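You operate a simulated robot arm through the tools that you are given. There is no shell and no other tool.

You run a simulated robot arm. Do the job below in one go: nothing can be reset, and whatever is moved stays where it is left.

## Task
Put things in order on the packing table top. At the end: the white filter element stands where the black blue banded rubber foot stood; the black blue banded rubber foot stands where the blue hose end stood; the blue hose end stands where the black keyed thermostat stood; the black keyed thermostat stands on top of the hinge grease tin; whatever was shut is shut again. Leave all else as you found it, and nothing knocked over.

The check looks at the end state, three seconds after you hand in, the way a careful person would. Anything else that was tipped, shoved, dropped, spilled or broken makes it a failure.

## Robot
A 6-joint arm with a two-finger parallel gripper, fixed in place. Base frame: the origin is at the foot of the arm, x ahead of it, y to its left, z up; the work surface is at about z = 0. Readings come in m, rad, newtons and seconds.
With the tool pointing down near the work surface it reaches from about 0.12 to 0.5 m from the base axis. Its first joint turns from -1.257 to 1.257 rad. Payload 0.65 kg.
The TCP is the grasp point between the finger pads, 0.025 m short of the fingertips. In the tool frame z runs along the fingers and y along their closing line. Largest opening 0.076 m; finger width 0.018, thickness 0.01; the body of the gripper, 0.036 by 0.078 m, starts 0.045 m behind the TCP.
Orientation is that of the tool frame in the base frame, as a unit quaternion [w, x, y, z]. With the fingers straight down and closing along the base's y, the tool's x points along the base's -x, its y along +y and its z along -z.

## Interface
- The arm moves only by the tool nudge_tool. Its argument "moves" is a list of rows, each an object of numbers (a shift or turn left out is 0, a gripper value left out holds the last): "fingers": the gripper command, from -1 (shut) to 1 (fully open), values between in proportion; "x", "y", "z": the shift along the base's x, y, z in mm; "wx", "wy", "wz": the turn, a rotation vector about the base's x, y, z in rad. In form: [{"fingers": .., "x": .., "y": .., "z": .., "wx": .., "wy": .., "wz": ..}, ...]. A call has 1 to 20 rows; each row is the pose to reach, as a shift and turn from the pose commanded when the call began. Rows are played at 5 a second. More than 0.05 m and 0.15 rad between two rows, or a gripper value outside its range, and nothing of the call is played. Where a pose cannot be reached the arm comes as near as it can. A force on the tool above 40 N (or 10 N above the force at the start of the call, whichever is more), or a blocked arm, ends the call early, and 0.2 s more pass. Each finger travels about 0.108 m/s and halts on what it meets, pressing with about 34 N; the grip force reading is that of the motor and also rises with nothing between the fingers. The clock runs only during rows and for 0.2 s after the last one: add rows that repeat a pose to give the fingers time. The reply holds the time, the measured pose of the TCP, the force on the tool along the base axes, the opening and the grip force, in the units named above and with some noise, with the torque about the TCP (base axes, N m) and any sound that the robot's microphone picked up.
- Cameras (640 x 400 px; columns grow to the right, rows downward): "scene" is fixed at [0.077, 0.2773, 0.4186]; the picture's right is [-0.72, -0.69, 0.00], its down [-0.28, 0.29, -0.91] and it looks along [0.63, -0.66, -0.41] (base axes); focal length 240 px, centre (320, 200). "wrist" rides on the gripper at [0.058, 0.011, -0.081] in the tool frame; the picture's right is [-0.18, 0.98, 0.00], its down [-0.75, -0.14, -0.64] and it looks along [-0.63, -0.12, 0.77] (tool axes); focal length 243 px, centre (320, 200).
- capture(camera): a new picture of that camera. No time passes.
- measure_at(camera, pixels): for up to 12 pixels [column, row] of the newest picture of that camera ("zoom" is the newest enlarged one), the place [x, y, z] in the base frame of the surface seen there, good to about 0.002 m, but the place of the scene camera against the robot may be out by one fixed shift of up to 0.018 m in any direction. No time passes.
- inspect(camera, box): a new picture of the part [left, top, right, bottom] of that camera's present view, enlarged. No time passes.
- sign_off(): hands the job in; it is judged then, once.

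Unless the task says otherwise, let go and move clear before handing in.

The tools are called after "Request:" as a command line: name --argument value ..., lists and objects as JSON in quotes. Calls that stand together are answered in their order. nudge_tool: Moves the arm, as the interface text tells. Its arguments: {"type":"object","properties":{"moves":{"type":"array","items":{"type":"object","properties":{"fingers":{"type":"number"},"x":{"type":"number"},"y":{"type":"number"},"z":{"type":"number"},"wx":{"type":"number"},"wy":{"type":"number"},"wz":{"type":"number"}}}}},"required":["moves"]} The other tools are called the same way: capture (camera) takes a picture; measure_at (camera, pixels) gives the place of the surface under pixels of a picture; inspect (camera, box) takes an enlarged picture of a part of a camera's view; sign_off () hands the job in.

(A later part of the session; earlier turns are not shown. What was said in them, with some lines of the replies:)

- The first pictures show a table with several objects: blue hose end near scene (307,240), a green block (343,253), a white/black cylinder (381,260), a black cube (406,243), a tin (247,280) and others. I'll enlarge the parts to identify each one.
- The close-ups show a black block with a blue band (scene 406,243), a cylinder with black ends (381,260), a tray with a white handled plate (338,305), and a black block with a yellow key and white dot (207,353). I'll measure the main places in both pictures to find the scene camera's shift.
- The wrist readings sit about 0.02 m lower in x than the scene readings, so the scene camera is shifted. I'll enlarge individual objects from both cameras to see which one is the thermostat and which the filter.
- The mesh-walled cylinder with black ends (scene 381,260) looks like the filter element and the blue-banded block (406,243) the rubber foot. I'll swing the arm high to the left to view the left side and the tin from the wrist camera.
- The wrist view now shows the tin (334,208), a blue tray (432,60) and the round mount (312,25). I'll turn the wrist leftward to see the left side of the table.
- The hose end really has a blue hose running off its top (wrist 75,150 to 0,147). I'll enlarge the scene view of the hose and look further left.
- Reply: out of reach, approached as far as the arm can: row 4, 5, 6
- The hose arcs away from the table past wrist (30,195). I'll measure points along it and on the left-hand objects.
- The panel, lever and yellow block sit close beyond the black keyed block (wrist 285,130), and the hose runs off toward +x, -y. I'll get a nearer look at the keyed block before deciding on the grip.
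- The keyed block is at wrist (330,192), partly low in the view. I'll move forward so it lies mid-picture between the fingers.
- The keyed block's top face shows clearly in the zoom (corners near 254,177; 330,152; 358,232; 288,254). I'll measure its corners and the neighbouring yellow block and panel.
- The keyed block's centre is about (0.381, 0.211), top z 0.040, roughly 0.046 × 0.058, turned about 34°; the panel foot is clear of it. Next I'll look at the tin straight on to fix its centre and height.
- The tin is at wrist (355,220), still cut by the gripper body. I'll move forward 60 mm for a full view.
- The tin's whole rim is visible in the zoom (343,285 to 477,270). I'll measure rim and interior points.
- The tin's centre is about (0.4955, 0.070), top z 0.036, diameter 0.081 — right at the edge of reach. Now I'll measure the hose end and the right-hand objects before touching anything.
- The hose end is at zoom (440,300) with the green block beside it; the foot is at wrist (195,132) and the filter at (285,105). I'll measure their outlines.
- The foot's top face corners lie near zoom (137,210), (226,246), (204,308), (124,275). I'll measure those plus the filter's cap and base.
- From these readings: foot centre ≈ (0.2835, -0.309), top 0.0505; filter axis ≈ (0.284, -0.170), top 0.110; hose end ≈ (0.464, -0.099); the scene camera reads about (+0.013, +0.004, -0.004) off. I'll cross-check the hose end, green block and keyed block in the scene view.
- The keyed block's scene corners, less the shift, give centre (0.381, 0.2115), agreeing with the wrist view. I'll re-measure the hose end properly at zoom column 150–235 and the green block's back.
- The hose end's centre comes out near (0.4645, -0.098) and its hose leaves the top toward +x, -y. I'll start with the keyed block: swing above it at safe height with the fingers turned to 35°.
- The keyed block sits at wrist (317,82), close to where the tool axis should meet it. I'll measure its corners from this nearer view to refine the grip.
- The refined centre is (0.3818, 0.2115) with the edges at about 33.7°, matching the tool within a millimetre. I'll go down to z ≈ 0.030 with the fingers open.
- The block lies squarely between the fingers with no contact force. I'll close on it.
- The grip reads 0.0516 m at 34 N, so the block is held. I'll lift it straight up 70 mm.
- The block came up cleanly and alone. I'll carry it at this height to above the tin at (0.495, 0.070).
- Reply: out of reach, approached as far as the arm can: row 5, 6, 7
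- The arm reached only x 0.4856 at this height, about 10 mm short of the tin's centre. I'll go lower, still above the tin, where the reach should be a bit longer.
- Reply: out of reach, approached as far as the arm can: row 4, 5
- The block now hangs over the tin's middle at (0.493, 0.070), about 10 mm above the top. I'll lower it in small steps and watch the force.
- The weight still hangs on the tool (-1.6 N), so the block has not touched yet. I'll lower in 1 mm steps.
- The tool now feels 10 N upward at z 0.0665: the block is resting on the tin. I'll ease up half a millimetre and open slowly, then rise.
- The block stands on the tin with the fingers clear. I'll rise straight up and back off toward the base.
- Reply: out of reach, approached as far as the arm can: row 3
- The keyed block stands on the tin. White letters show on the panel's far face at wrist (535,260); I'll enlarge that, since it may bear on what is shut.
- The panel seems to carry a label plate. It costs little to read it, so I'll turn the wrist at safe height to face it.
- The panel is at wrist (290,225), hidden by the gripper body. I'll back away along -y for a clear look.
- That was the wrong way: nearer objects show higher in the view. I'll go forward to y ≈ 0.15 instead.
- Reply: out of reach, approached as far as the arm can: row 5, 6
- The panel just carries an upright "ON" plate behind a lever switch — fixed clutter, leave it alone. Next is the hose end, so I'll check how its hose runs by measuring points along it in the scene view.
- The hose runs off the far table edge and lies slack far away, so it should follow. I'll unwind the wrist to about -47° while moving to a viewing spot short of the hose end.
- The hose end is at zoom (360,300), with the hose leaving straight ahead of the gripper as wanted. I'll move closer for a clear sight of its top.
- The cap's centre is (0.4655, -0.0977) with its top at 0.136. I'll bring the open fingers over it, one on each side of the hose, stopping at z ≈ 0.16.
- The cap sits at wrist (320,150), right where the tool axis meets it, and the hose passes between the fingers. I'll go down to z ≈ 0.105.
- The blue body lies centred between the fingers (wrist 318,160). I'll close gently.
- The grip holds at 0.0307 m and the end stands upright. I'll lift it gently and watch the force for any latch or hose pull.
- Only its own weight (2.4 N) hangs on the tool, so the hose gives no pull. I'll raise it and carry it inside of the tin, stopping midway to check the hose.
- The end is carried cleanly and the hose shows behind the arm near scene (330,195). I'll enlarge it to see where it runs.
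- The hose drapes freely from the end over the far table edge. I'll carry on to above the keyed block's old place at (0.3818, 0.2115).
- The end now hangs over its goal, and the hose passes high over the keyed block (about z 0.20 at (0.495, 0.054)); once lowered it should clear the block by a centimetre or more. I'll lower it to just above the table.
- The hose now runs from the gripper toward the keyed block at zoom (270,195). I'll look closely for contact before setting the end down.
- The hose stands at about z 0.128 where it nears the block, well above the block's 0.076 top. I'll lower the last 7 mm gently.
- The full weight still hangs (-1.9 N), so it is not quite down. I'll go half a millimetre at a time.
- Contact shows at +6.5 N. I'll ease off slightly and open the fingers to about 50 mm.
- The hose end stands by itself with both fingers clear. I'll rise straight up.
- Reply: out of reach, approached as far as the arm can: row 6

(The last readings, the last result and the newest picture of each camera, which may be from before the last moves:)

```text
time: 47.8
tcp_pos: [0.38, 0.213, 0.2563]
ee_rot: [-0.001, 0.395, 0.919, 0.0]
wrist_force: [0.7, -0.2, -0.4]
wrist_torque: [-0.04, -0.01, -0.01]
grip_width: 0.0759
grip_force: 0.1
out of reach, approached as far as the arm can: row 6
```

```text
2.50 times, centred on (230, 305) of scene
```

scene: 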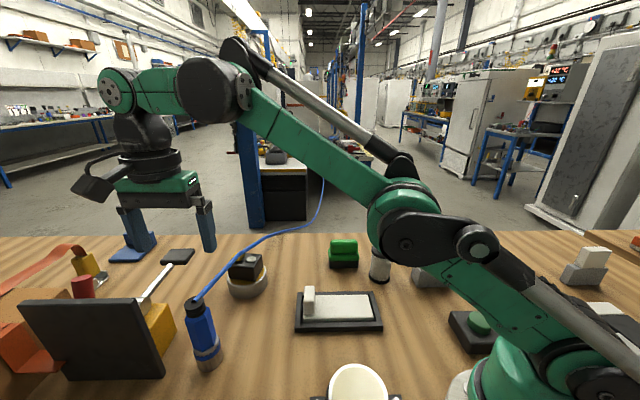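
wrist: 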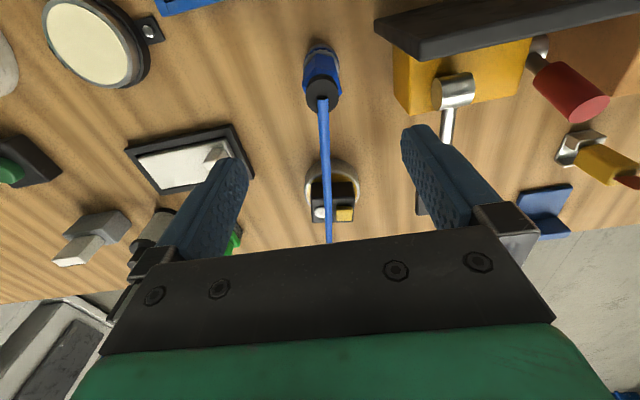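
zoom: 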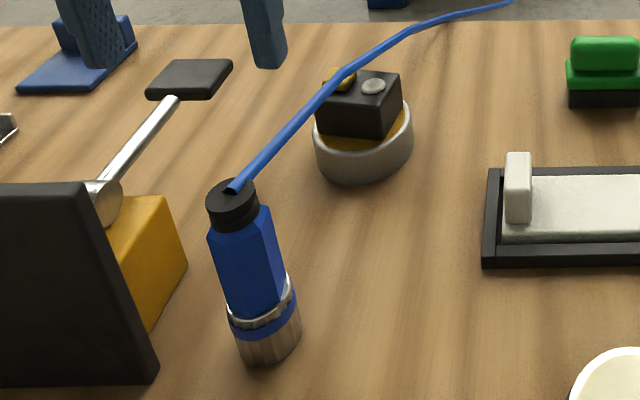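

The hose end stands upright, and its hose passes across the keyed block at zoom (345,75). I'll measure the hose heights there to see whether it touches.

Request:
inspect --camera "scene" --box '[185, 220, 335, 320]'

Request:
measure_at --camera "zoom" --pixels '[[60, 318], [100, 280], [140, 243], [165, 215], [190, 190], [215, 172], [235, 160], [280, 125], [330, 103], [400, 85], [500, 55], [205, 160]]'

Request:
inspect --camera "wrist" --box '[280, 40, 380, 240]'

```text
4.00 times, centred on (260, 270) of scene
```

zoom: 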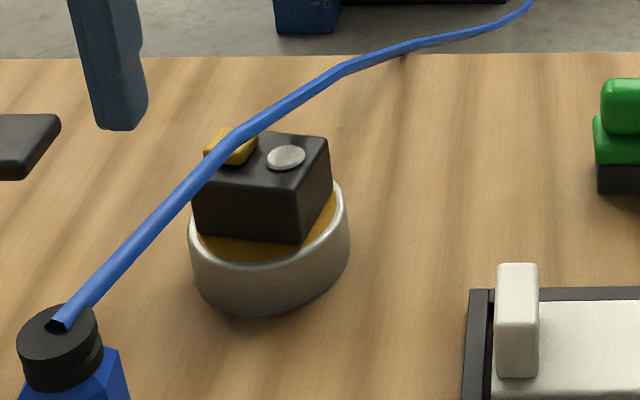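

```text
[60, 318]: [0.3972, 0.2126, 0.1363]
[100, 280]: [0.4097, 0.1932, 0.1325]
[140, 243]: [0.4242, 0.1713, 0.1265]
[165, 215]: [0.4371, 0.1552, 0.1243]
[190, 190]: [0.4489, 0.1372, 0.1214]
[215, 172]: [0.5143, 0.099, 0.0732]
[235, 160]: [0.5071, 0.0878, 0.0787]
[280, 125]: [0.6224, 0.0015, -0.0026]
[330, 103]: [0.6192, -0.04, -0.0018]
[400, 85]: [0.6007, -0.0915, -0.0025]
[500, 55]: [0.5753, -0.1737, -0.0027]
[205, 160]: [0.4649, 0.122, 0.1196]
```

```text
2.00 times, centred on (330, 140) of wrist
```

zoom: 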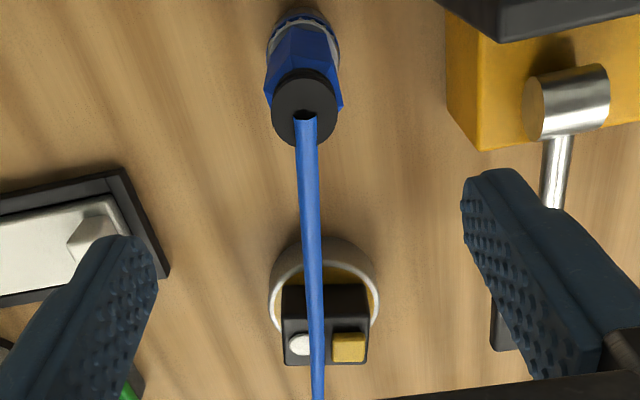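

Request:
inspect --camera "scene" --box '[185, 220, 335, 320]'

Request:
measure_at --camera "zoom" --pixels '[[205, 160], [225, 142], [240, 130], [258, 121], [280, 107], [310, 88], [340, 71], [380, 55], [420, 44], [470, 34], [230, 150], [285, 157]]'

```text
4.00 times, centred on (260, 270) of scene
```

zoom: 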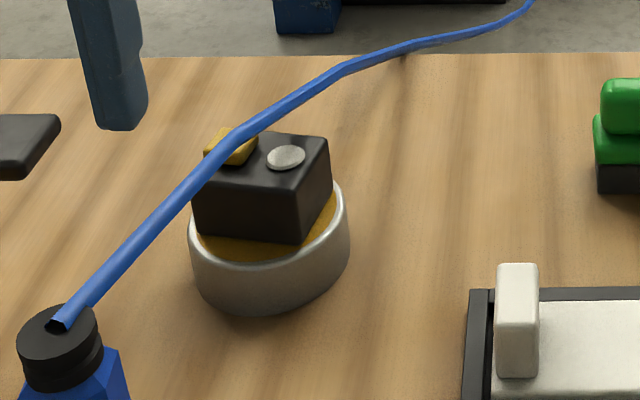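

```text
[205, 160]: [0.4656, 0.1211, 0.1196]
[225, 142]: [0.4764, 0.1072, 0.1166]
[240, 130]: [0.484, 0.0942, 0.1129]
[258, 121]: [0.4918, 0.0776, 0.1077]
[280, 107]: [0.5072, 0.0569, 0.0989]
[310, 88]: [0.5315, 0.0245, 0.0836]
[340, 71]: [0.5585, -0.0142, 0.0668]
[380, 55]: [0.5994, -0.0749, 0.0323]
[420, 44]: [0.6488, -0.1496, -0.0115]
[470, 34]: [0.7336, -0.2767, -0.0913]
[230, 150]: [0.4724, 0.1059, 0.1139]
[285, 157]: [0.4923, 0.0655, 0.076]
```

The hose clears the keyed block by about 2 cm (z ≈ 0.103–0.117 above the 0.076 top). Next I'll fly to above the rubber foot at (0.2835, -0.309).

Request:
nudge_tool --moves '[{"fingers": 1, "x": -12, "y": -40}, {"x": -22, "y": -80}, {"x": -30, "y": -120}, {"x": -38, "y": -161}, {"x": -45, "y": -201}, {"x": -52, "y": -241}, {"x": -60, "y": -281}, {"x": -67, "y": -321}, {"x": -74, "y": -361, "wz": -0.02}, {"x": -82, "y": -401, "wz": -0.04}, {"x": -89, "y": -441, "wz": -0.06}, {"x": -96, "y": -481, "wz": -0.08}, {"x": -96.5, "y": -522, "z": -20, "wz": -0.09}, {"x": -96.5, "y": -522, "z": -60, "wz": -0.09}, {"x": -96.5, "y": -522, "z": -60, "wz": -0.09}]'

Request:
capture --camera "wrist"

Request:
capture --camera "scene"

```text
time: 51.0
tcp_pos: [0.2858, -0.3099, 0.1955]
ee_rot: [0.0, 0.434, 0.901, 0.0]
wrist_force: [0.0, 0.6, 0.2]
wrist_torque: [0.04, 0.0, -0.05]
grip_width: 0.0758
grip_force: 0.0
```

```text
taken
```

wrist: 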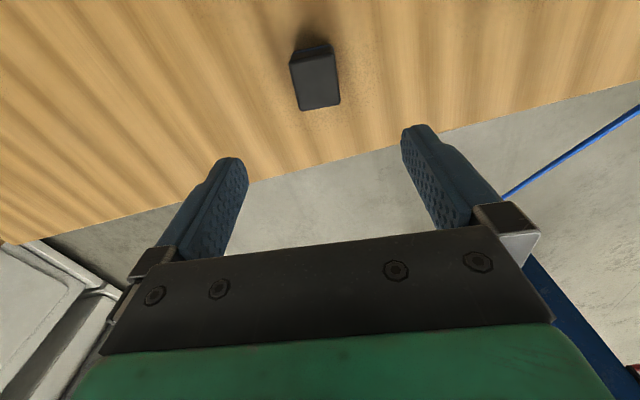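

```text
taken
```

scene: 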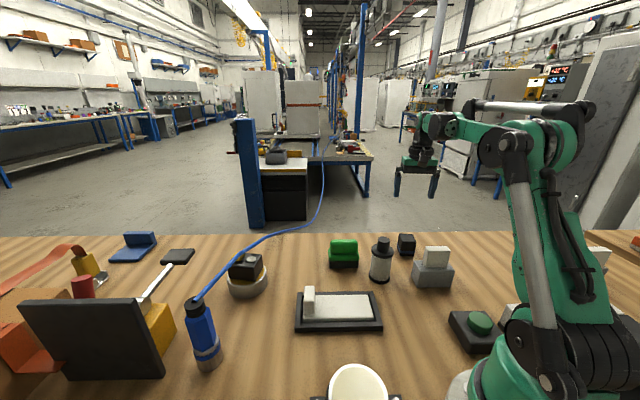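

The foot shows at wrist (315,78). I'll enlarge it and measure its top corners from here.

Request:
inspect --camera "wrist" --box '[270, 20, 370, 130]'

```text
3.64 times, centred on (320, 75) of wrist
```

zoom: 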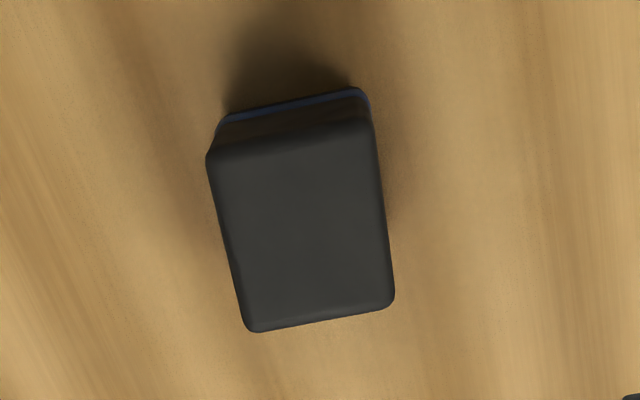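

Request:
measure_at --camera "zoom" --pixels '[[215, 158], [365, 130], [388, 300], [252, 322], [210, 165], [372, 200], [228, 240], [384, 250], [290, 142], [320, 312], [300, 230], [222, 128]]'

```text
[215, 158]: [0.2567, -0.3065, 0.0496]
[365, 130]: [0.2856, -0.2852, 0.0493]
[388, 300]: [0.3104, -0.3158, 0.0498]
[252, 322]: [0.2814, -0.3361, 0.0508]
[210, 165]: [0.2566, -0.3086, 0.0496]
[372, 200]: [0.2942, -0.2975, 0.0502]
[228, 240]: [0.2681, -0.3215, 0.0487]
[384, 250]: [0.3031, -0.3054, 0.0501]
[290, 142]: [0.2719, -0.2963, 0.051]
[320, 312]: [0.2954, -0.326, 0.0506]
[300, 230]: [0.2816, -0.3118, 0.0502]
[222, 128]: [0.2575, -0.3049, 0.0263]
```

The foot's centre is (0.2835, -0.310) and the tool's turn of -51.4° matches its edges. I'll go down around it to z ≈ 0.035.

Request:
nudge_tool --moves '[{"fingers": 1, "x": -1.8, "z": -40}, {"x": -1.8, "z": -80}, {"x": -1.8, "z": -115}, {"x": -1.8, "z": -145}, {"x": -1.8, "z": -160}, {"x": -1.8, "z": -160}]'

Request:
capture --camera "wrist"

```text
time: 52.4
tcp_pos: [0.2831, -0.3079, 0.0363]
ee_rot: [0.0, 0.436, 0.9, 0.0]
wrist_force: [0.0, 1.2, 0.0]
wrist_torque: [0.04, 0.03, 0.02]
grip_width: 0.0757
grip_force: 0.1
```

```text
taken
```

wrist: 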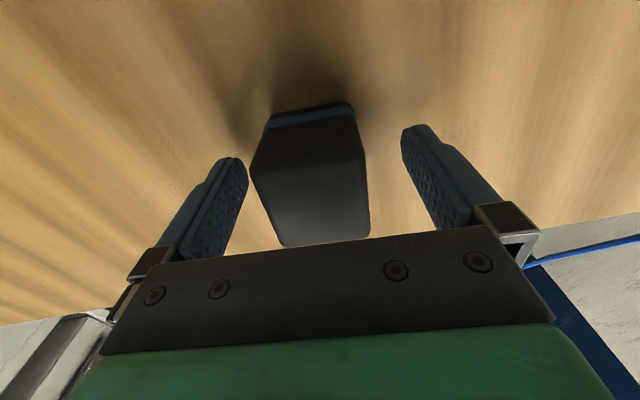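

The foot lies between the fingers with room on both sides. I'll close on it.

Request:
nudge_tool --moves '[{"fingers": 0.4}, {"fingers": 0.2}, {"fingers": 0.1}, {"fingers": -1}, {"fingers": -1}, {"fingers": -1}]'

Request:
capture --camera "wrist"

```text
time: 53.8
tcp_pos: [0.2834, -0.3093, 0.036]
ee_rot: [0.001, 0.436, 0.9, 0.0]
wrist_force: [-0.9, -0.2, 0.9]
wrist_torque: [0.0, 0.0, 0.01]
grip_width: 0.0394
grip_force: 34.0
```

```text
taken
```

wrist: 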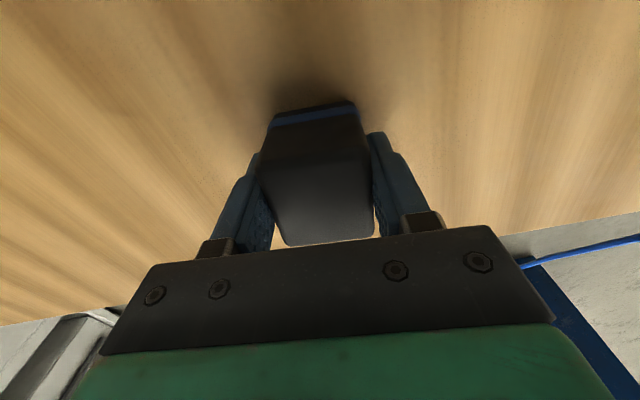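

The foot is held at 0.0394 m. I'll lift it and carry it at z ≈ 0.16 toward the hose end's old place at (0.4655, -0.0977).

Request:
nudge_tool --moves '[{"fingers": -1, "z": 5}, {"z": 25}, {"z": 60}, {"z": 100}, {"z": 124}, {"x": 26, "y": 30, "z": 124}, {"x": 52, "y": 60, "z": 124}, {"x": 78, "y": 90, "z": 124}, {"x": 104, "y": 121, "z": 124}, {"x": 130, "y": 151, "z": 124}, {"x": 156, "y": 181, "z": 124}, {"x": 171, "y": 198, "z": 124}, {"x": 182, "y": 211.5, "z": 124}, {"x": 182, "y": 211.5, "z": 124}]'

Request:
capture --camera "wrist"

Request:
capture --camera "scene"

```text
time: 56.8
tcp_pos: [0.4639, -0.0976, 0.1611]
ee_rot: [0.001, 0.435, 0.9, 0.0]
wrist_force: [0.0, -0.5, -0.1]
wrist_torque: [0.04, -0.01, -0.01]
grip_width: 0.0394
grip_force: 34.3
```

```text
taken
```

wrist: 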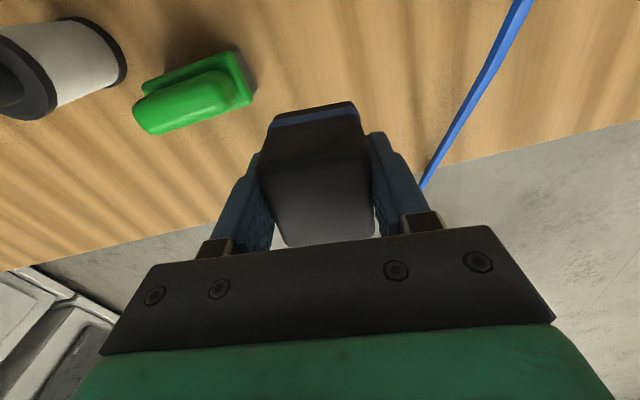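

```text
taken
```

scene: 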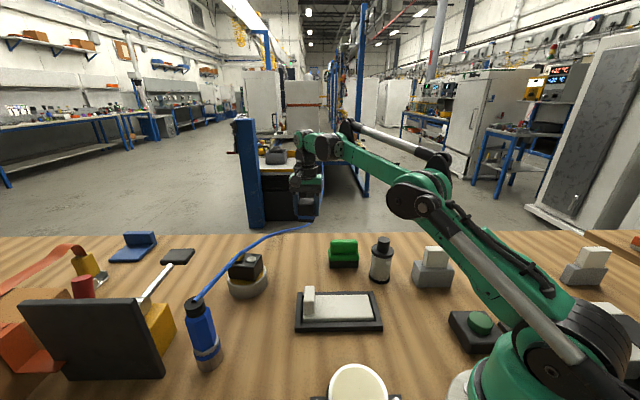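

The hose runs to the right of the gripper in the wrist view (525,0 to 425,185). I'll measure its distance, and the green block's nearest corner, before lowering.

Request:
measure_at --camera "wrist" --pixels '[[510, 30], [490, 70], [465, 110], [445, 150], [430, 178], [252, 95], [240, 55], [248, 75], [225, 110], [140, 120]]'

```text
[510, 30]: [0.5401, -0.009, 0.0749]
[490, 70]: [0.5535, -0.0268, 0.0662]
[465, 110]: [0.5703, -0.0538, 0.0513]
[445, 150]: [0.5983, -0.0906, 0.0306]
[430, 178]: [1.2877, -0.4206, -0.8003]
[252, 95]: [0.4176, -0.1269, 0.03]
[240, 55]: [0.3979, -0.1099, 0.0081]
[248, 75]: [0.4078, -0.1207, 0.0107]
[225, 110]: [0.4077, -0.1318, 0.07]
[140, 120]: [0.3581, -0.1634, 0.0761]
```

The hose stays more than 0.1 m off and the green corner is about 2 cm from the near finger, so there is room. I'll lower the foot to just above the table.

Request:
nudge_tool --moves '[{"fingers": -1, "x": 0.8, "z": -35}, {"x": 0.8, "z": -70}, {"x": 0.8, "z": -95}, {"x": 0.8, "z": -112}, {"x": 0.8, "z": -120}, {"x": 0.8, "z": -122}, {"x": 0.8, "z": -122}]'

Request:
inspect --camera "scene" --box '[260, 180, 400, 290]'

Request:
capture --camera "wrist"

```text
time: 58.4
tcp_pos: [0.4658, -0.0961, 0.0387]
ee_rot: [0.0, 0.435, 0.9, 0.0]
wrist_force: [0.3, 0.1, -0.6]
wrist_torque: [0.02, 0.0, 0.02]
grip_width: 0.0394
grip_force: 33.4
```

```text
3.64 times, centred on (330, 235) of scene
```

zoom: 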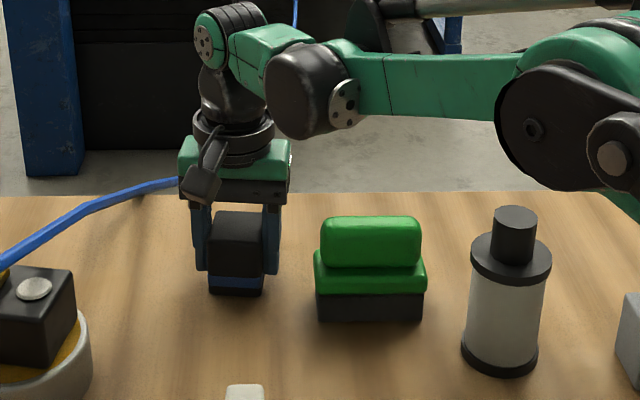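

```text
taken
```

wrist: 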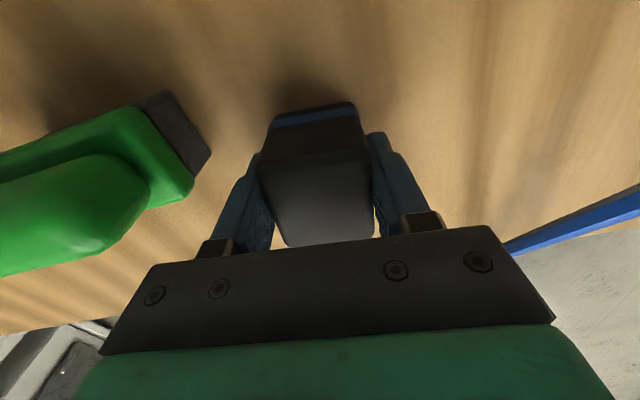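

The foot hangs just above the table, clear of the green block. I'll lower in small steps until it touches.

Request:
nudge_tool --moves '[{"fingers": -1, "z": -1}, {"z": -2}, {"z": -2.6}, {"z": -2.6}]'

```text
time: 59.4
tcp_pos: [0.4657, -0.0984, 0.0358]
ee_rot: [0.0, 0.436, 0.9, 0.0]
wrist_force: [-1.3, 2.8, 25.4]
wrist_torque: [-0.01, 0.02, 0.03]
grip_width: 0.0393
grip_force: 33.5
```

The tool feels 25 N: the foot is firmly down. I'll ease up and open the fingers to about 55 mm.

Request:
nudge_tool --moves '[{"fingers": -1, "z": 0.8}, {"fingers": -1, "z": 1}, {"fingers": 0.15, "z": 1}, {"fingers": 0.3, "z": 1}, {"fingers": 0.45, "z": 1}, {"fingers": 0.45, "z": 1}]'

Request:
capture --camera "wrist"

Request:
inspect --camera "scene" --box '[260, 180, 400, 290]'

```text
time: 60.8
tcp_pos: [0.4665, -0.0975, 0.035]
ee_rot: [-0.001, 0.435, 0.9, 0.0]
wrist_force: [1.0, 0.0, 0.0]
wrist_torque: [0.04, -0.02, 0.02]
grip_width: 0.0551
grip_force: 0.0
```

```text
taken
```

wrist: 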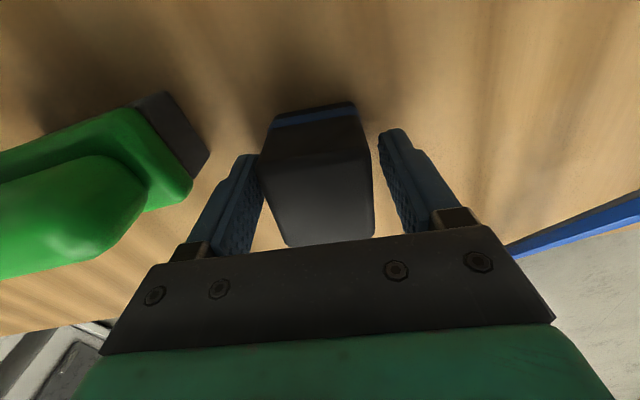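

```text
3.64 times, centred on (330, 235) of scene
```

zoom: 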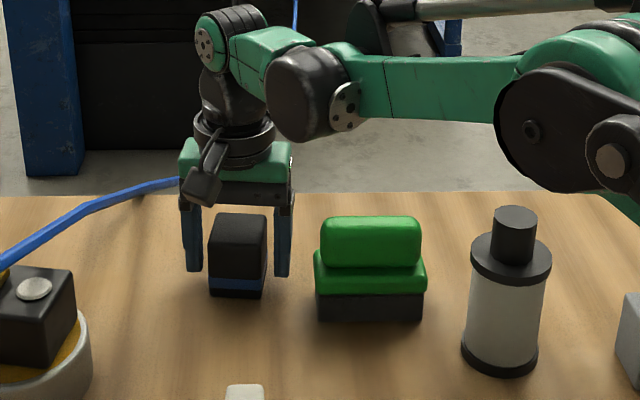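

The foot stands free and upright. I'll rise straight up, then back off to view the filter.

Request:
nudge_tool --moves '[{"fingers": 0.45, "z": 12}, {"z": 35}, {"z": 70}, {"z": 105, "x": -3}, {"x": -15, "z": 135}, {"fingers": 1, "x": -40, "y": -10, "z": 165}, {"x": -75, "y": -25, "z": 185}, {"x": -105, "y": -45, "z": 190}, {"x": -135, "y": -65, "z": 190}, {"x": -165, "y": -75, "z": 190}, {"x": -165, "y": -75, "z": 190}]'

Request:
capture --camera "wrist"

Request:
capture --camera "scene"

```text
time: 63.2
tcp_pos: [0.3013, -0.173, 0.226]
ee_rot: [0.0, 0.436, 0.9, 0.0]
wrist_force: [-0.2, 0.9, 0.0]
wrist_torque: [0.0, 0.0, -0.01]
grip_width: 0.0762
grip_force: 0.0
```

```text
taken
```

wrist: 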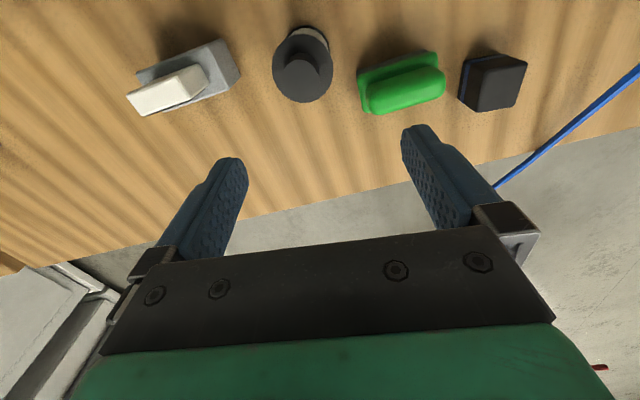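

```text
taken
```

scene: 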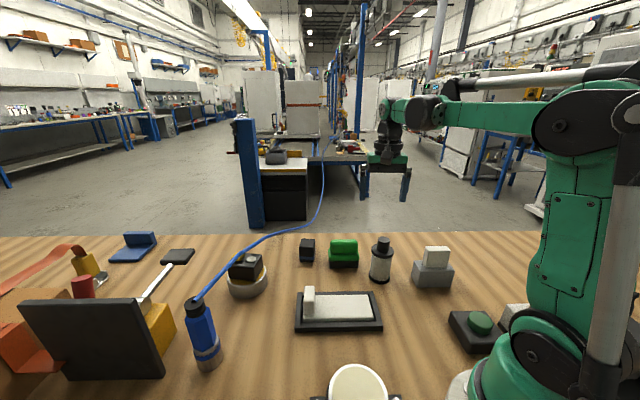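

The foot stands in the hose end's old place (scene 307,250). The filter shows at wrist (302,65); I'll measure its knob and flange from here.

Request:
inspect --camera "wrist" --box '[250, 10, 360, 120]'

```text
3.64 times, centred on (305, 65) of wrist
```

zoom: 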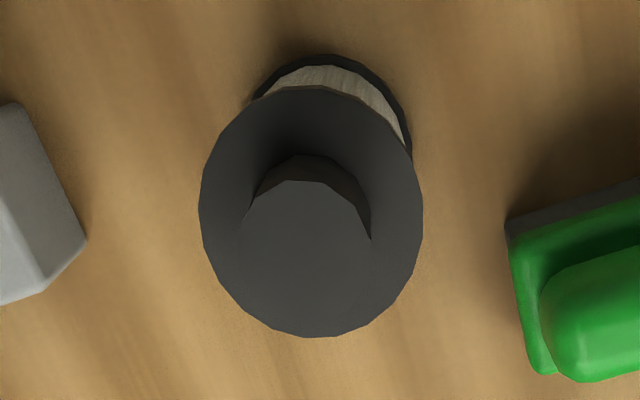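

Request:
measure_at --camera "zoom" --pixels '[[204, 220], [418, 205], [310, 92], [310, 330], [248, 225], [365, 220], [305, 188], [308, 225], [308, 255], [308, 290], [320, 165], [330, 60]]'

```text
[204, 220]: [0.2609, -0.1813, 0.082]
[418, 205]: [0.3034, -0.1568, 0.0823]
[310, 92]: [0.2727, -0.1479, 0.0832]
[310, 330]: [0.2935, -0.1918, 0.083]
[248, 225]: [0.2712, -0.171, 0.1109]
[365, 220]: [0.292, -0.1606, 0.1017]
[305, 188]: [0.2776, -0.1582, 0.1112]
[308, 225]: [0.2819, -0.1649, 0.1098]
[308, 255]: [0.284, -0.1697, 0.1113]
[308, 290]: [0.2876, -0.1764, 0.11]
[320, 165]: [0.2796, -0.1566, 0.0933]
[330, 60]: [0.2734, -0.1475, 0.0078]
```

The filter's axis is at (0.283, -0.169), flange top 0.083, knob top 0.1105. I'll come down so the fingertips stop just above the flange and take the knob, first lining up at z ≈ 0.15.

Request:
nudge_tool --moves '[{"fingers": 1, "x": -18.3, "y": 3.7}, {"x": -18.3, "y": 3.7, "z": -40}, {"x": -18.3, "y": 3.7, "z": -70}, {"x": -18.3, "y": 3.7, "z": -70}]'

Request:
capture --camera "wrist"

Request:
inspect --camera "scene" --box '[330, 190, 470, 300]'

```text
time: 64.2
tcp_pos: [0.2834, -0.1699, 0.1566]
ee_rot: [0.0, 0.436, 0.9, 0.0]
wrist_force: [-0.2, 0.8, 0.0]
wrist_torque: [0.0, 0.02, 0.02]
grip_width: 0.076
grip_force: 0.0
```

```text
taken
```

wrist: 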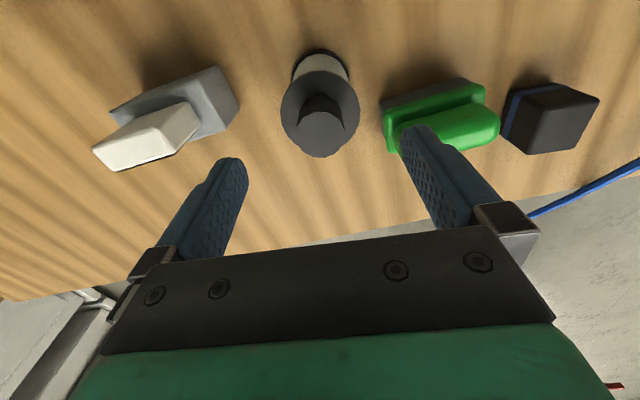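

```text
3.64 times, centred on (400, 245) of scene
```

zoom: 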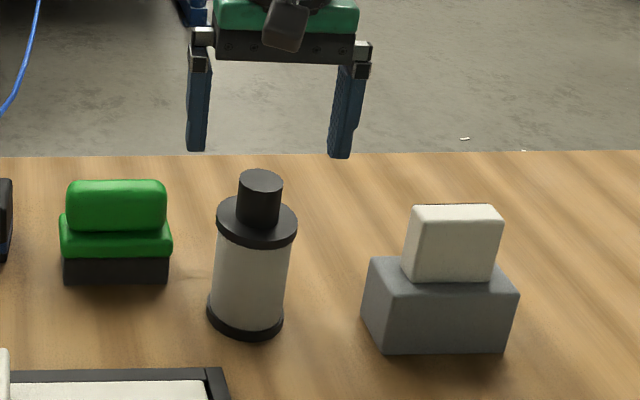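

The knob at wrist (320,127) is in line with the tool. I'll lower to z ≈ 0.1115 and close gently on the knob.

Request:
nudge_tool --moves '[{"fingers": 1, "z": -20}, {"z": -38}, {"z": -45}, {"z": -45}, {"fingers": 0.3, "z": -45}, {"fingers": 0.0, "z": -45}, {"fingers": -0.2, "z": -45}, {"fingers": -0.2, "z": -45}]'

Request:
capture --camera "wrist"

Request:
inspect --camera "scene" --box '[340, 200, 440, 290]'

```text
time: 66.0
tcp_pos: [0.2837, -0.168, 0.1113]
ee_rot: [0.001, 0.435, 0.9, 0.0]
wrist_force: [-0.1, 0.1, -0.1]
wrist_torque: [-0.01, 0.01, -0.01]
grip_width: 0.0301
grip_force: 0.1
```

```text
taken
```

wrist: 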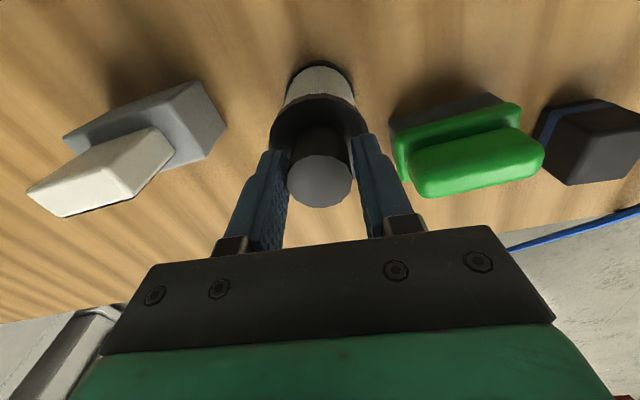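

```text
4.44 times, centred on (390, 245) of scene
```

zoom: 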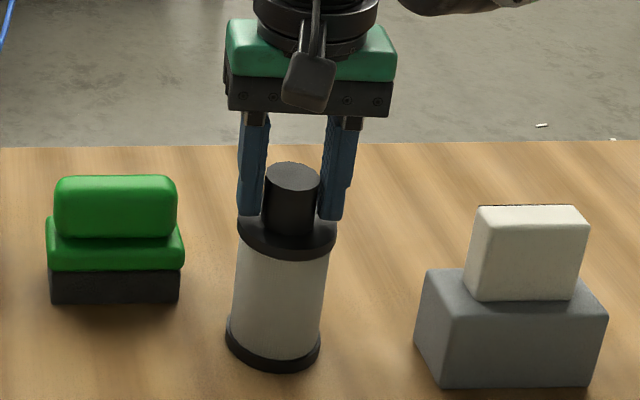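

The fingers stand either side of the knob, above the flange, with no contact. I'll close fully.

Request:
nudge_tool --moves '[{"fingers": -0.3}, {"fingers": -0.4}, {"fingers": -1}, {"fingers": -1}, {"fingers": -1}]'

Request:
nudge_tool --moves '[{"fingers": -1, "z": 3}, {"z": 10}, {"z": 25}, {"z": 25}]'

Request:
capture --camera "wrist"

Request:
inspect --camera "scene" --box '[340, 180, 440, 290]'

```text
time: 67.2
tcp_pos: [0.2819, -0.1688, 0.111]
ee_rot: [0.0, 0.436, 0.9, 0.0]
wrist_force: [0.1, -0.2, -0.4]
wrist_torque: [0.01, -0.01, 0.0]
grip_width: 0.0267
grip_force: 34.2
```

```text
time: 68.2
tcp_pos: [0.2817, -0.1689, 0.1365]
ee_rot: [0.0, 0.435, 0.9, 0.0]
wrist_force: [0.2, 0.2, -0.5]
wrist_torque: [0.01, 0.03, -0.01]
grip_width: 0.0265
grip_force: 34.1
```

```text
taken
```

wrist: 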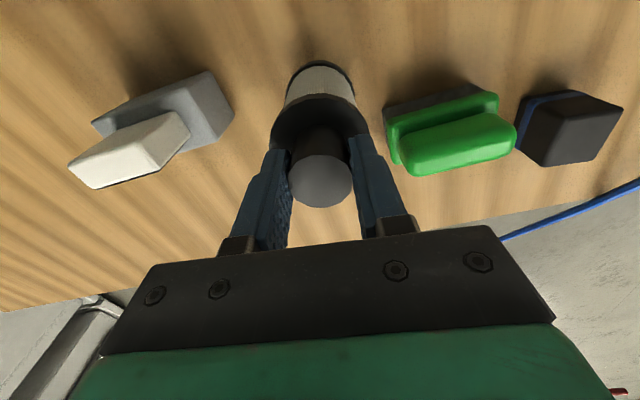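

```text
3.64 times, centred on (390, 235) of scene
```

zoom: 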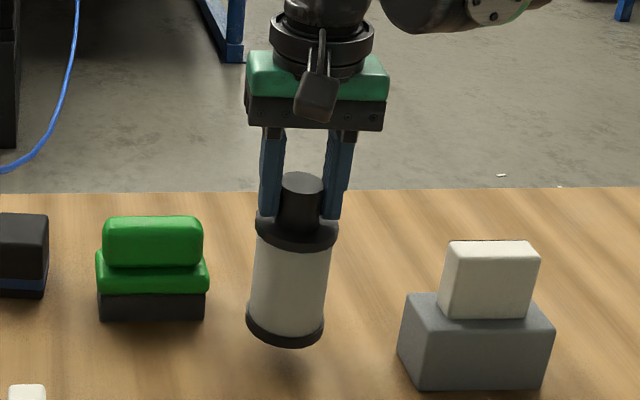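

The filter is up and hanging straight. I'll raise it above everything nearby and carry it to (0.2833, -0.3097).

Request:
nudge_tool --moves '[{"fingers": -1, "z": 30}, {"z": 65}, {"z": 80, "y": -20}, {"z": 80, "y": -55}, {"z": 80, "y": -90}, {"z": 80, "x": 1, "y": -120}, {"z": 80, "x": 1.6, "y": -140.8}, {"z": 80, "x": 1.6, "y": -140.8}, {"z": 45, "x": 1.6, "y": -140.8}, {"z": 10, "x": 1.6, "y": -140.8}, {"z": 10, "x": 1.6, "y": -140.8}]'

Request:
capture --camera "wrist"

Request:
inspect --camera "scene" --box '[340, 180, 480, 290]'

```text
time: 70.6
tcp_pos: [0.2833, -0.3098, 0.1461]
ee_rot: [0.001, 0.435, 0.9, 0.0]
wrist_force: [-0.1, 0.2, -0.8]
wrist_torque: [0.0, 0.01, 0.0]
grip_width: 0.0267
grip_force: 34.1
```

```text
taken
```

wrist: 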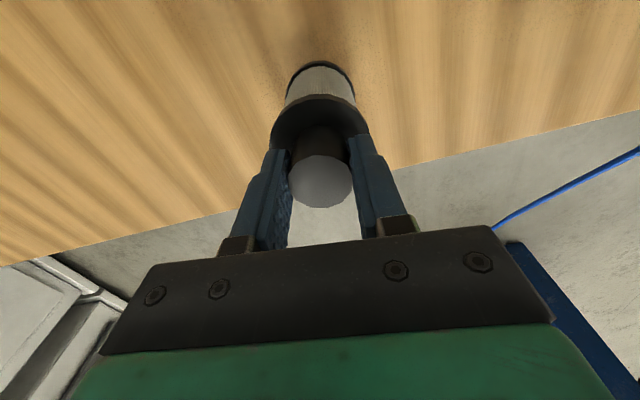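

```text
3.64 times, centred on (410, 235) of scene
```

zoom: 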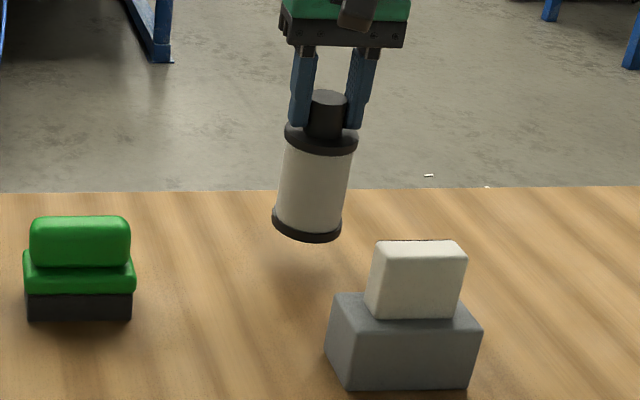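

The filter hangs over the foot's old place at (0.283, -0.310). I'll lower it to just above the table.

Request:
nudge_tool --moves '[{"fingers": -1, "z": -15}, {"z": -26}, {"z": -31}, {"z": -33}, {"z": -33}]'

Request:
nudge_tool --moves '[{"fingers": -1, "z": -0.7}, {"z": -1.4}, {"z": -1.4}]'

```text
time: 71.8
tcp_pos: [0.2847, -0.3093, 0.1129]
ee_rot: [-0.001, 0.435, 0.9, 0.001]
wrist_force: [-0.3, -0.1, -0.9]
wrist_torque: [0.03, 0.01, -0.02]
grip_width: 0.0265
grip_force: 34.2
```

```text
time: 72.6
tcp_pos: [0.2848, -0.3094, 0.1125]
ee_rot: [0.0, 0.435, 0.9, -0.001]
wrist_force: [0.6, 0.1, 0.0]
wrist_torque: [0.05, -0.02, 0.02]
grip_width: 0.0267
grip_force: 34.1
```

Force is near zero at z 0.1125, so it is about to touch. I'll go half a millimetre at a time.

Request:
nudge_tool --moves '[{"fingers": -1, "z": -0.5}, {"z": -0.9}, {"z": -0.9}]'

```text
time: 73.4
tcp_pos: [0.2832, -0.3086, 0.112]
ee_rot: [-0.001, 0.434, 0.901, -0.001]
wrist_force: [-0.1, 0.6, 3.7]
wrist_torque: [0.05, -0.02, 0.0]
grip_width: 0.0266
grip_force: 33.9
```

Contact shows at +3.7 N. I'll open the fingers slowly to about 45 mm and check that it stands.

Request:
nudge_tool --moves '[{"fingers": -1, "z": 0.3}, {"fingers": -0.2, "z": 0.3}, {"fingers": 0.0, "z": 0.3}, {"fingers": 0.2, "z": 0.3}, {"fingers": 0.2, "z": 0.3}]'

Request:
capture --camera "wrist"

Request:
inspect --camera "scene" --box '[340, 180, 480, 290]'

```text
time: 74.6
tcp_pos: [0.2841, -0.3094, 0.112]
ee_rot: [0.0, 0.434, 0.901, 0.0]
wrist_force: [0.3, -0.4, 0.2]
wrist_torque: [0.04, 0.01, -0.01]
grip_width: 0.0455
grip_force: 0.1
```

```text
taken
```

wrist: 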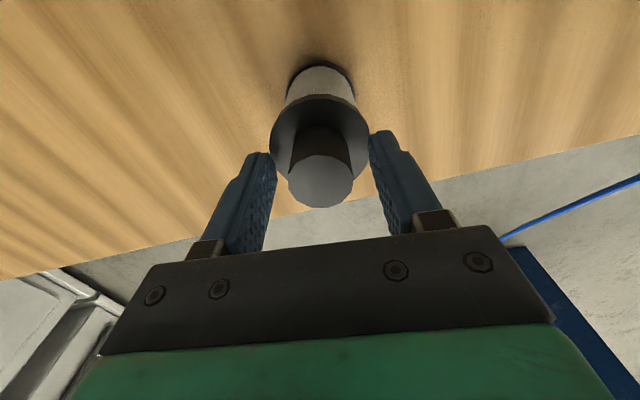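

```text
3.64 times, centred on (410, 235) of scene
```

zoom: 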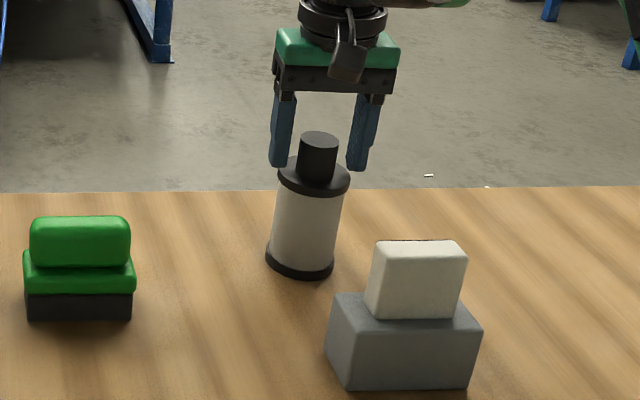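

The filter stands by itself with the fingers clear. I'll rise straight up and move to a clear place where I can look everything over.

Request:
nudge_tool --moves '[{"fingers": 0.2, "z": 10}, {"z": 30}, {"z": 60}, {"z": 100}, {"fingers": 1, "z": 130}, {"x": -10, "y": 40, "z": 140}, {"x": -20, "y": 80, "z": 150}, {"x": -30, "y": 120, "z": 160}, {"x": -40, "y": 160, "z": 170, "wz": 0.1}, {"x": -50, "y": 200, "z": 180, "wz": 0.24}, {"x": -55, "y": 235, "z": 190, "wz": 0.38}, {"x": -55, "y": 250, "z": 195, "wz": 0.52}, {"x": -55, "y": 250, "z": 195, "wz": 0.66}, {"x": -55, "y": 250, "z": 195, "wz": 0.8}, {"x": -55, "y": 250, "z": 195, "wz": 0.9}, {"x": -55, "y": 250, "z": 195, "wz": 0.9}]'

Request:
capture --camera "wrist"

Request:
capture --camera "scene"

```text
time: 78.0
tcp_pos: [0.2298, -0.058, 0.3052]
ee_rot: [0.0, -0.001, 1.0, 0.0]
wrist_force: [-0.3, -1.4, -0.1]
wrist_torque: [0.03, 0.01, -0.01]
grip_width: 0.076
grip_force: 0.1
```

```text
taken
```

wrist: 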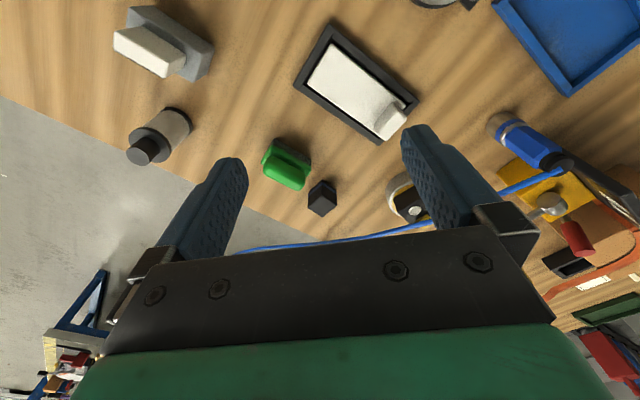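

```text
taken
```

scene: 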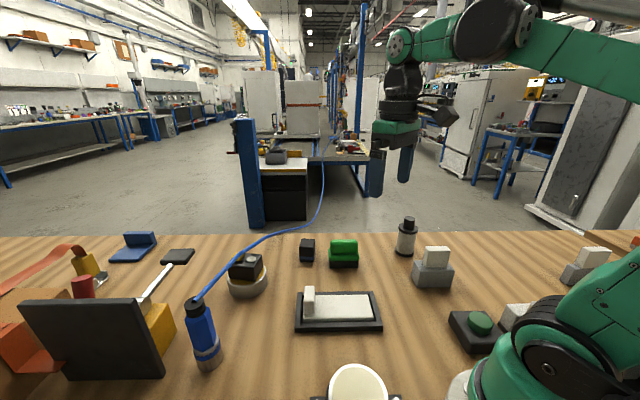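

All four pieces stand upright in their new places, and the rest looks unchanged. I'll enlarge each to verify positions before handing in.

Request:
inspect --camera "scene" --box '[290, 205, 450, 295]'

Request:
measure_at --camera "zoom" --pixels '[[430, 100], [505, 100], [467, 120], [467, 68], [432, 190], [497, 190], [464, 200], [42, 140], [110, 140], [76, 150], [76, 165], [56, 148]]'

Request:
inspect --camera "wrist" --box '[120, 90, 350, 230]'

Request:
inspect --camera "scene" --box '[140, 220, 320, 390]'

```text
4.00 times, centred on (370, 250) of scene
```

zoom: 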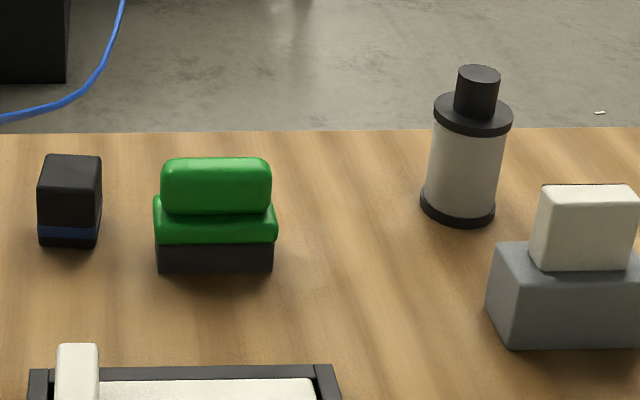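

```text
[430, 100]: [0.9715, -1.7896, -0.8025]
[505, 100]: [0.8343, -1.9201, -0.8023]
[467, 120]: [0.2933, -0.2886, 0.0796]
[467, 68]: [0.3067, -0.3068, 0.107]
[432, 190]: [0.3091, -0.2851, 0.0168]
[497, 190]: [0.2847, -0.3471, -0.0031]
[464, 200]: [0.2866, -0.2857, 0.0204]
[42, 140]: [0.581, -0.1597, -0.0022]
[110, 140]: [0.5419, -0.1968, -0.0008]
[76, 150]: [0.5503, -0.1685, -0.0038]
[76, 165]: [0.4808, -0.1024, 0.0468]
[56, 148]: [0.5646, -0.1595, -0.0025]
```

```text
2.78 times, centred on (235, 160) of wrist
```

zoom: 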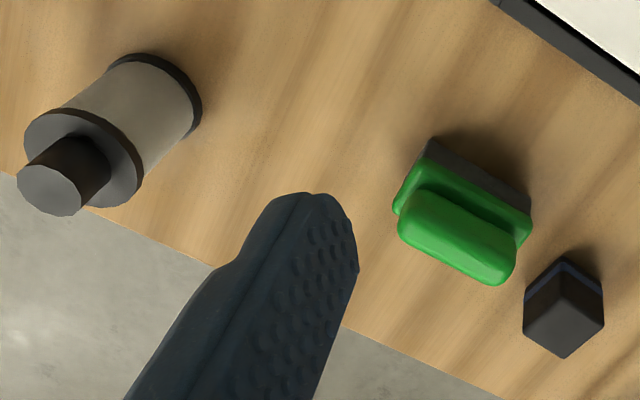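

```text
2.35 times, centred on (230, 305) of scene
```

zoom: 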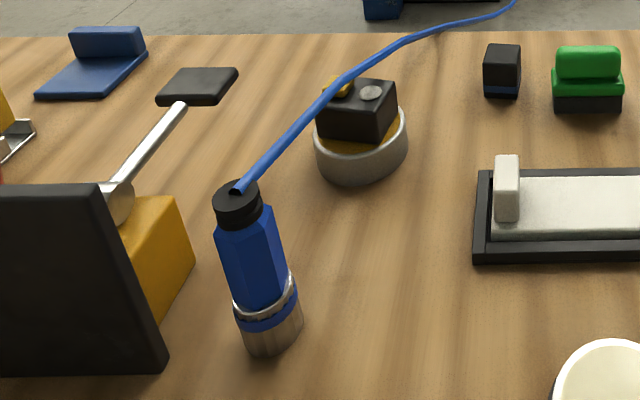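

Positions agree with the goals within a few millimetres. Before handing in, I'll take one look at the right-hand side I haven't viewed closely, to be sure no better match for "filter element" stands there.

Request:
nudge_tool --moves '[{"fingers": 1, "x": -20, "y": -20, "z": 10, "wz": -0.14}, {"x": -40, "y": -40, "z": 20, "wz": -0.28}, {"x": -60, "y": -60, "z": 20, "wz": -0.42}, {"x": -70, "y": -70, "z": 20, "wz": -0.56}, {"x": -70, "y": -80, "z": 20, "wz": -0.7}, {"x": -70, "y": -80, "z": 20, "wz": -0.84}, {"x": -70, "y": -80, "z": 20, "wz": -0.98}, {"x": -70, "y": -80, "z": 20, "wz": -1.12}, {"x": -70, "y": -80, "z": 20, "wz": -1.12}]'

Request:
capture --camera "wrist"

Request:
capture --camera "scene"

```text
time: 80.0
tcp_pos: [0.1594, -0.1389, 0.3254]
ee_rot: [0.0, 0.531, 0.847, 0.0]
wrist_force: [-0.5, 0.5, -0.2]
wrist_torque: [-0.01, -0.02, 0.0]
grip_width: 0.076
grip_force: 0.1
```

```text
taken
```

wrist: 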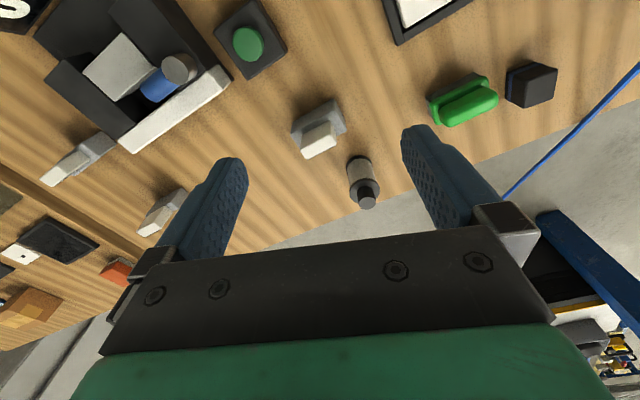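

```text
taken
```

scene: 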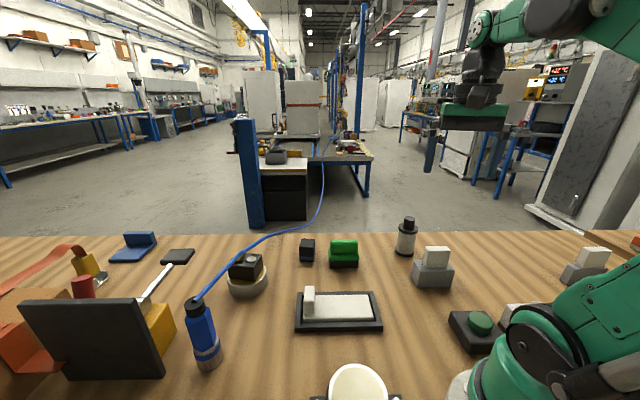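

More gear shows near the base at wrist (140,80): a black frame with a white bar and a blue-and-grey piece. I'll enlarge it.

Request:
inspect --camera "wrist" --box '[0, 0, 300, 190]'

Request:
inspect --camera "wrist" --box '[270, 80, 410, 220]'

Request:
measure_at --camera "wrist" --pixels '[[120, 65], [155, 85], [178, 68], [175, 110], [75, 165], [165, 215], [245, 40], [210, 30], [50, 70], [320, 135]]'

```text
2.11 times, centred on (150, 95) of wrist
```

zoom: 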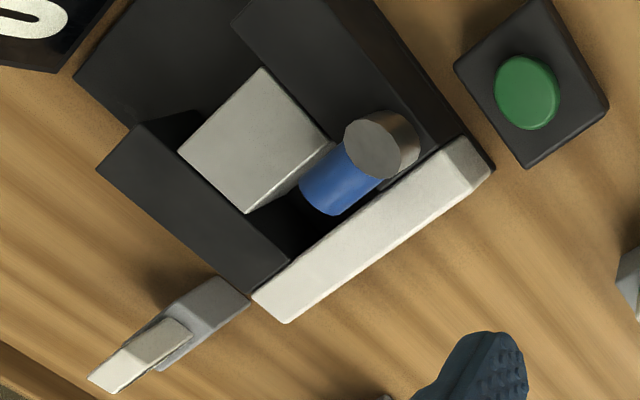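

```text
2.86 times, centred on (340, 150) of wrist
```

zoom: 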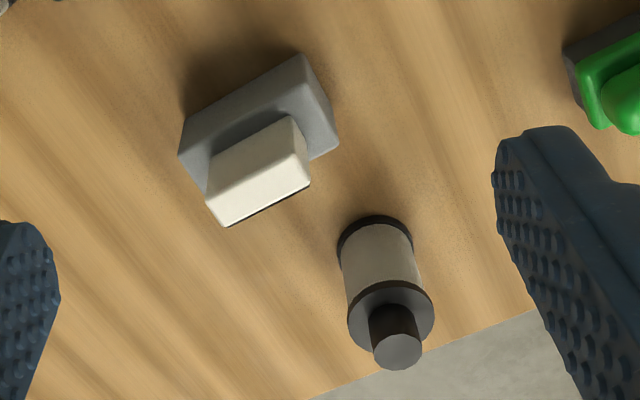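

```text
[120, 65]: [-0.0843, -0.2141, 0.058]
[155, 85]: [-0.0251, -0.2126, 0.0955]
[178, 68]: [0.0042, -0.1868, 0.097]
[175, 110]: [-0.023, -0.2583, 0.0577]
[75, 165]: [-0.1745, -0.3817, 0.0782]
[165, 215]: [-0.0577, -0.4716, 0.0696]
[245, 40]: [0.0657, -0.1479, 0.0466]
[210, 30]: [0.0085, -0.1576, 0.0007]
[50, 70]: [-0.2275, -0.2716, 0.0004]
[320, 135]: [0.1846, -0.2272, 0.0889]
```

The right side holds only a fixed fixture with a green button, out of play, and more grey-and-white blocks; the mesh-walled cylinder is the only filter element. The latest scene picture shows the keyed block on the tin (247,270), the hose end upright (203,335), the foot (307,250) and the filter (406,237) in place, and the arm is clear, so I'll hand in.

Request:
sign_off

```text
The job is handed in.
```

The job is handed in. All four pieces were standing upright in their new places in the last pictures, and the arm was clear with the gripper empty.

| Piece | Now stands | Placement error |
|---|---|---|
| White filter element | Where the rubber foot stood | About 1 mm |
| Black blue banded rubber foot | Where the blue hose end stood | 1–2 mm |
| Blue hose end | Where the keyed thermostat stood | About 1 mm |
| Black keyed thermostat | On top of the hinge grease tin | 1–2 mm off the tin's centre |

These errors come from the arm's position readings at release. The camera checks afterwards were rougher but roughly agreed.

- **Hose:** it now runs over the thermostat with about 2 cm of clearance, and I measured no contact.
- **Shut things:** I opened nothing, so nothing needed shutting again.
- **Choice of pieces:** I took the black block with the yellow tab and white disc as the thermostat, and the mesh-walled cylinder with black ends as the filter element. Nothing else in view fitted either name better.
- **Everything else:** nothing else looked moved or knocked over in the final pictures.
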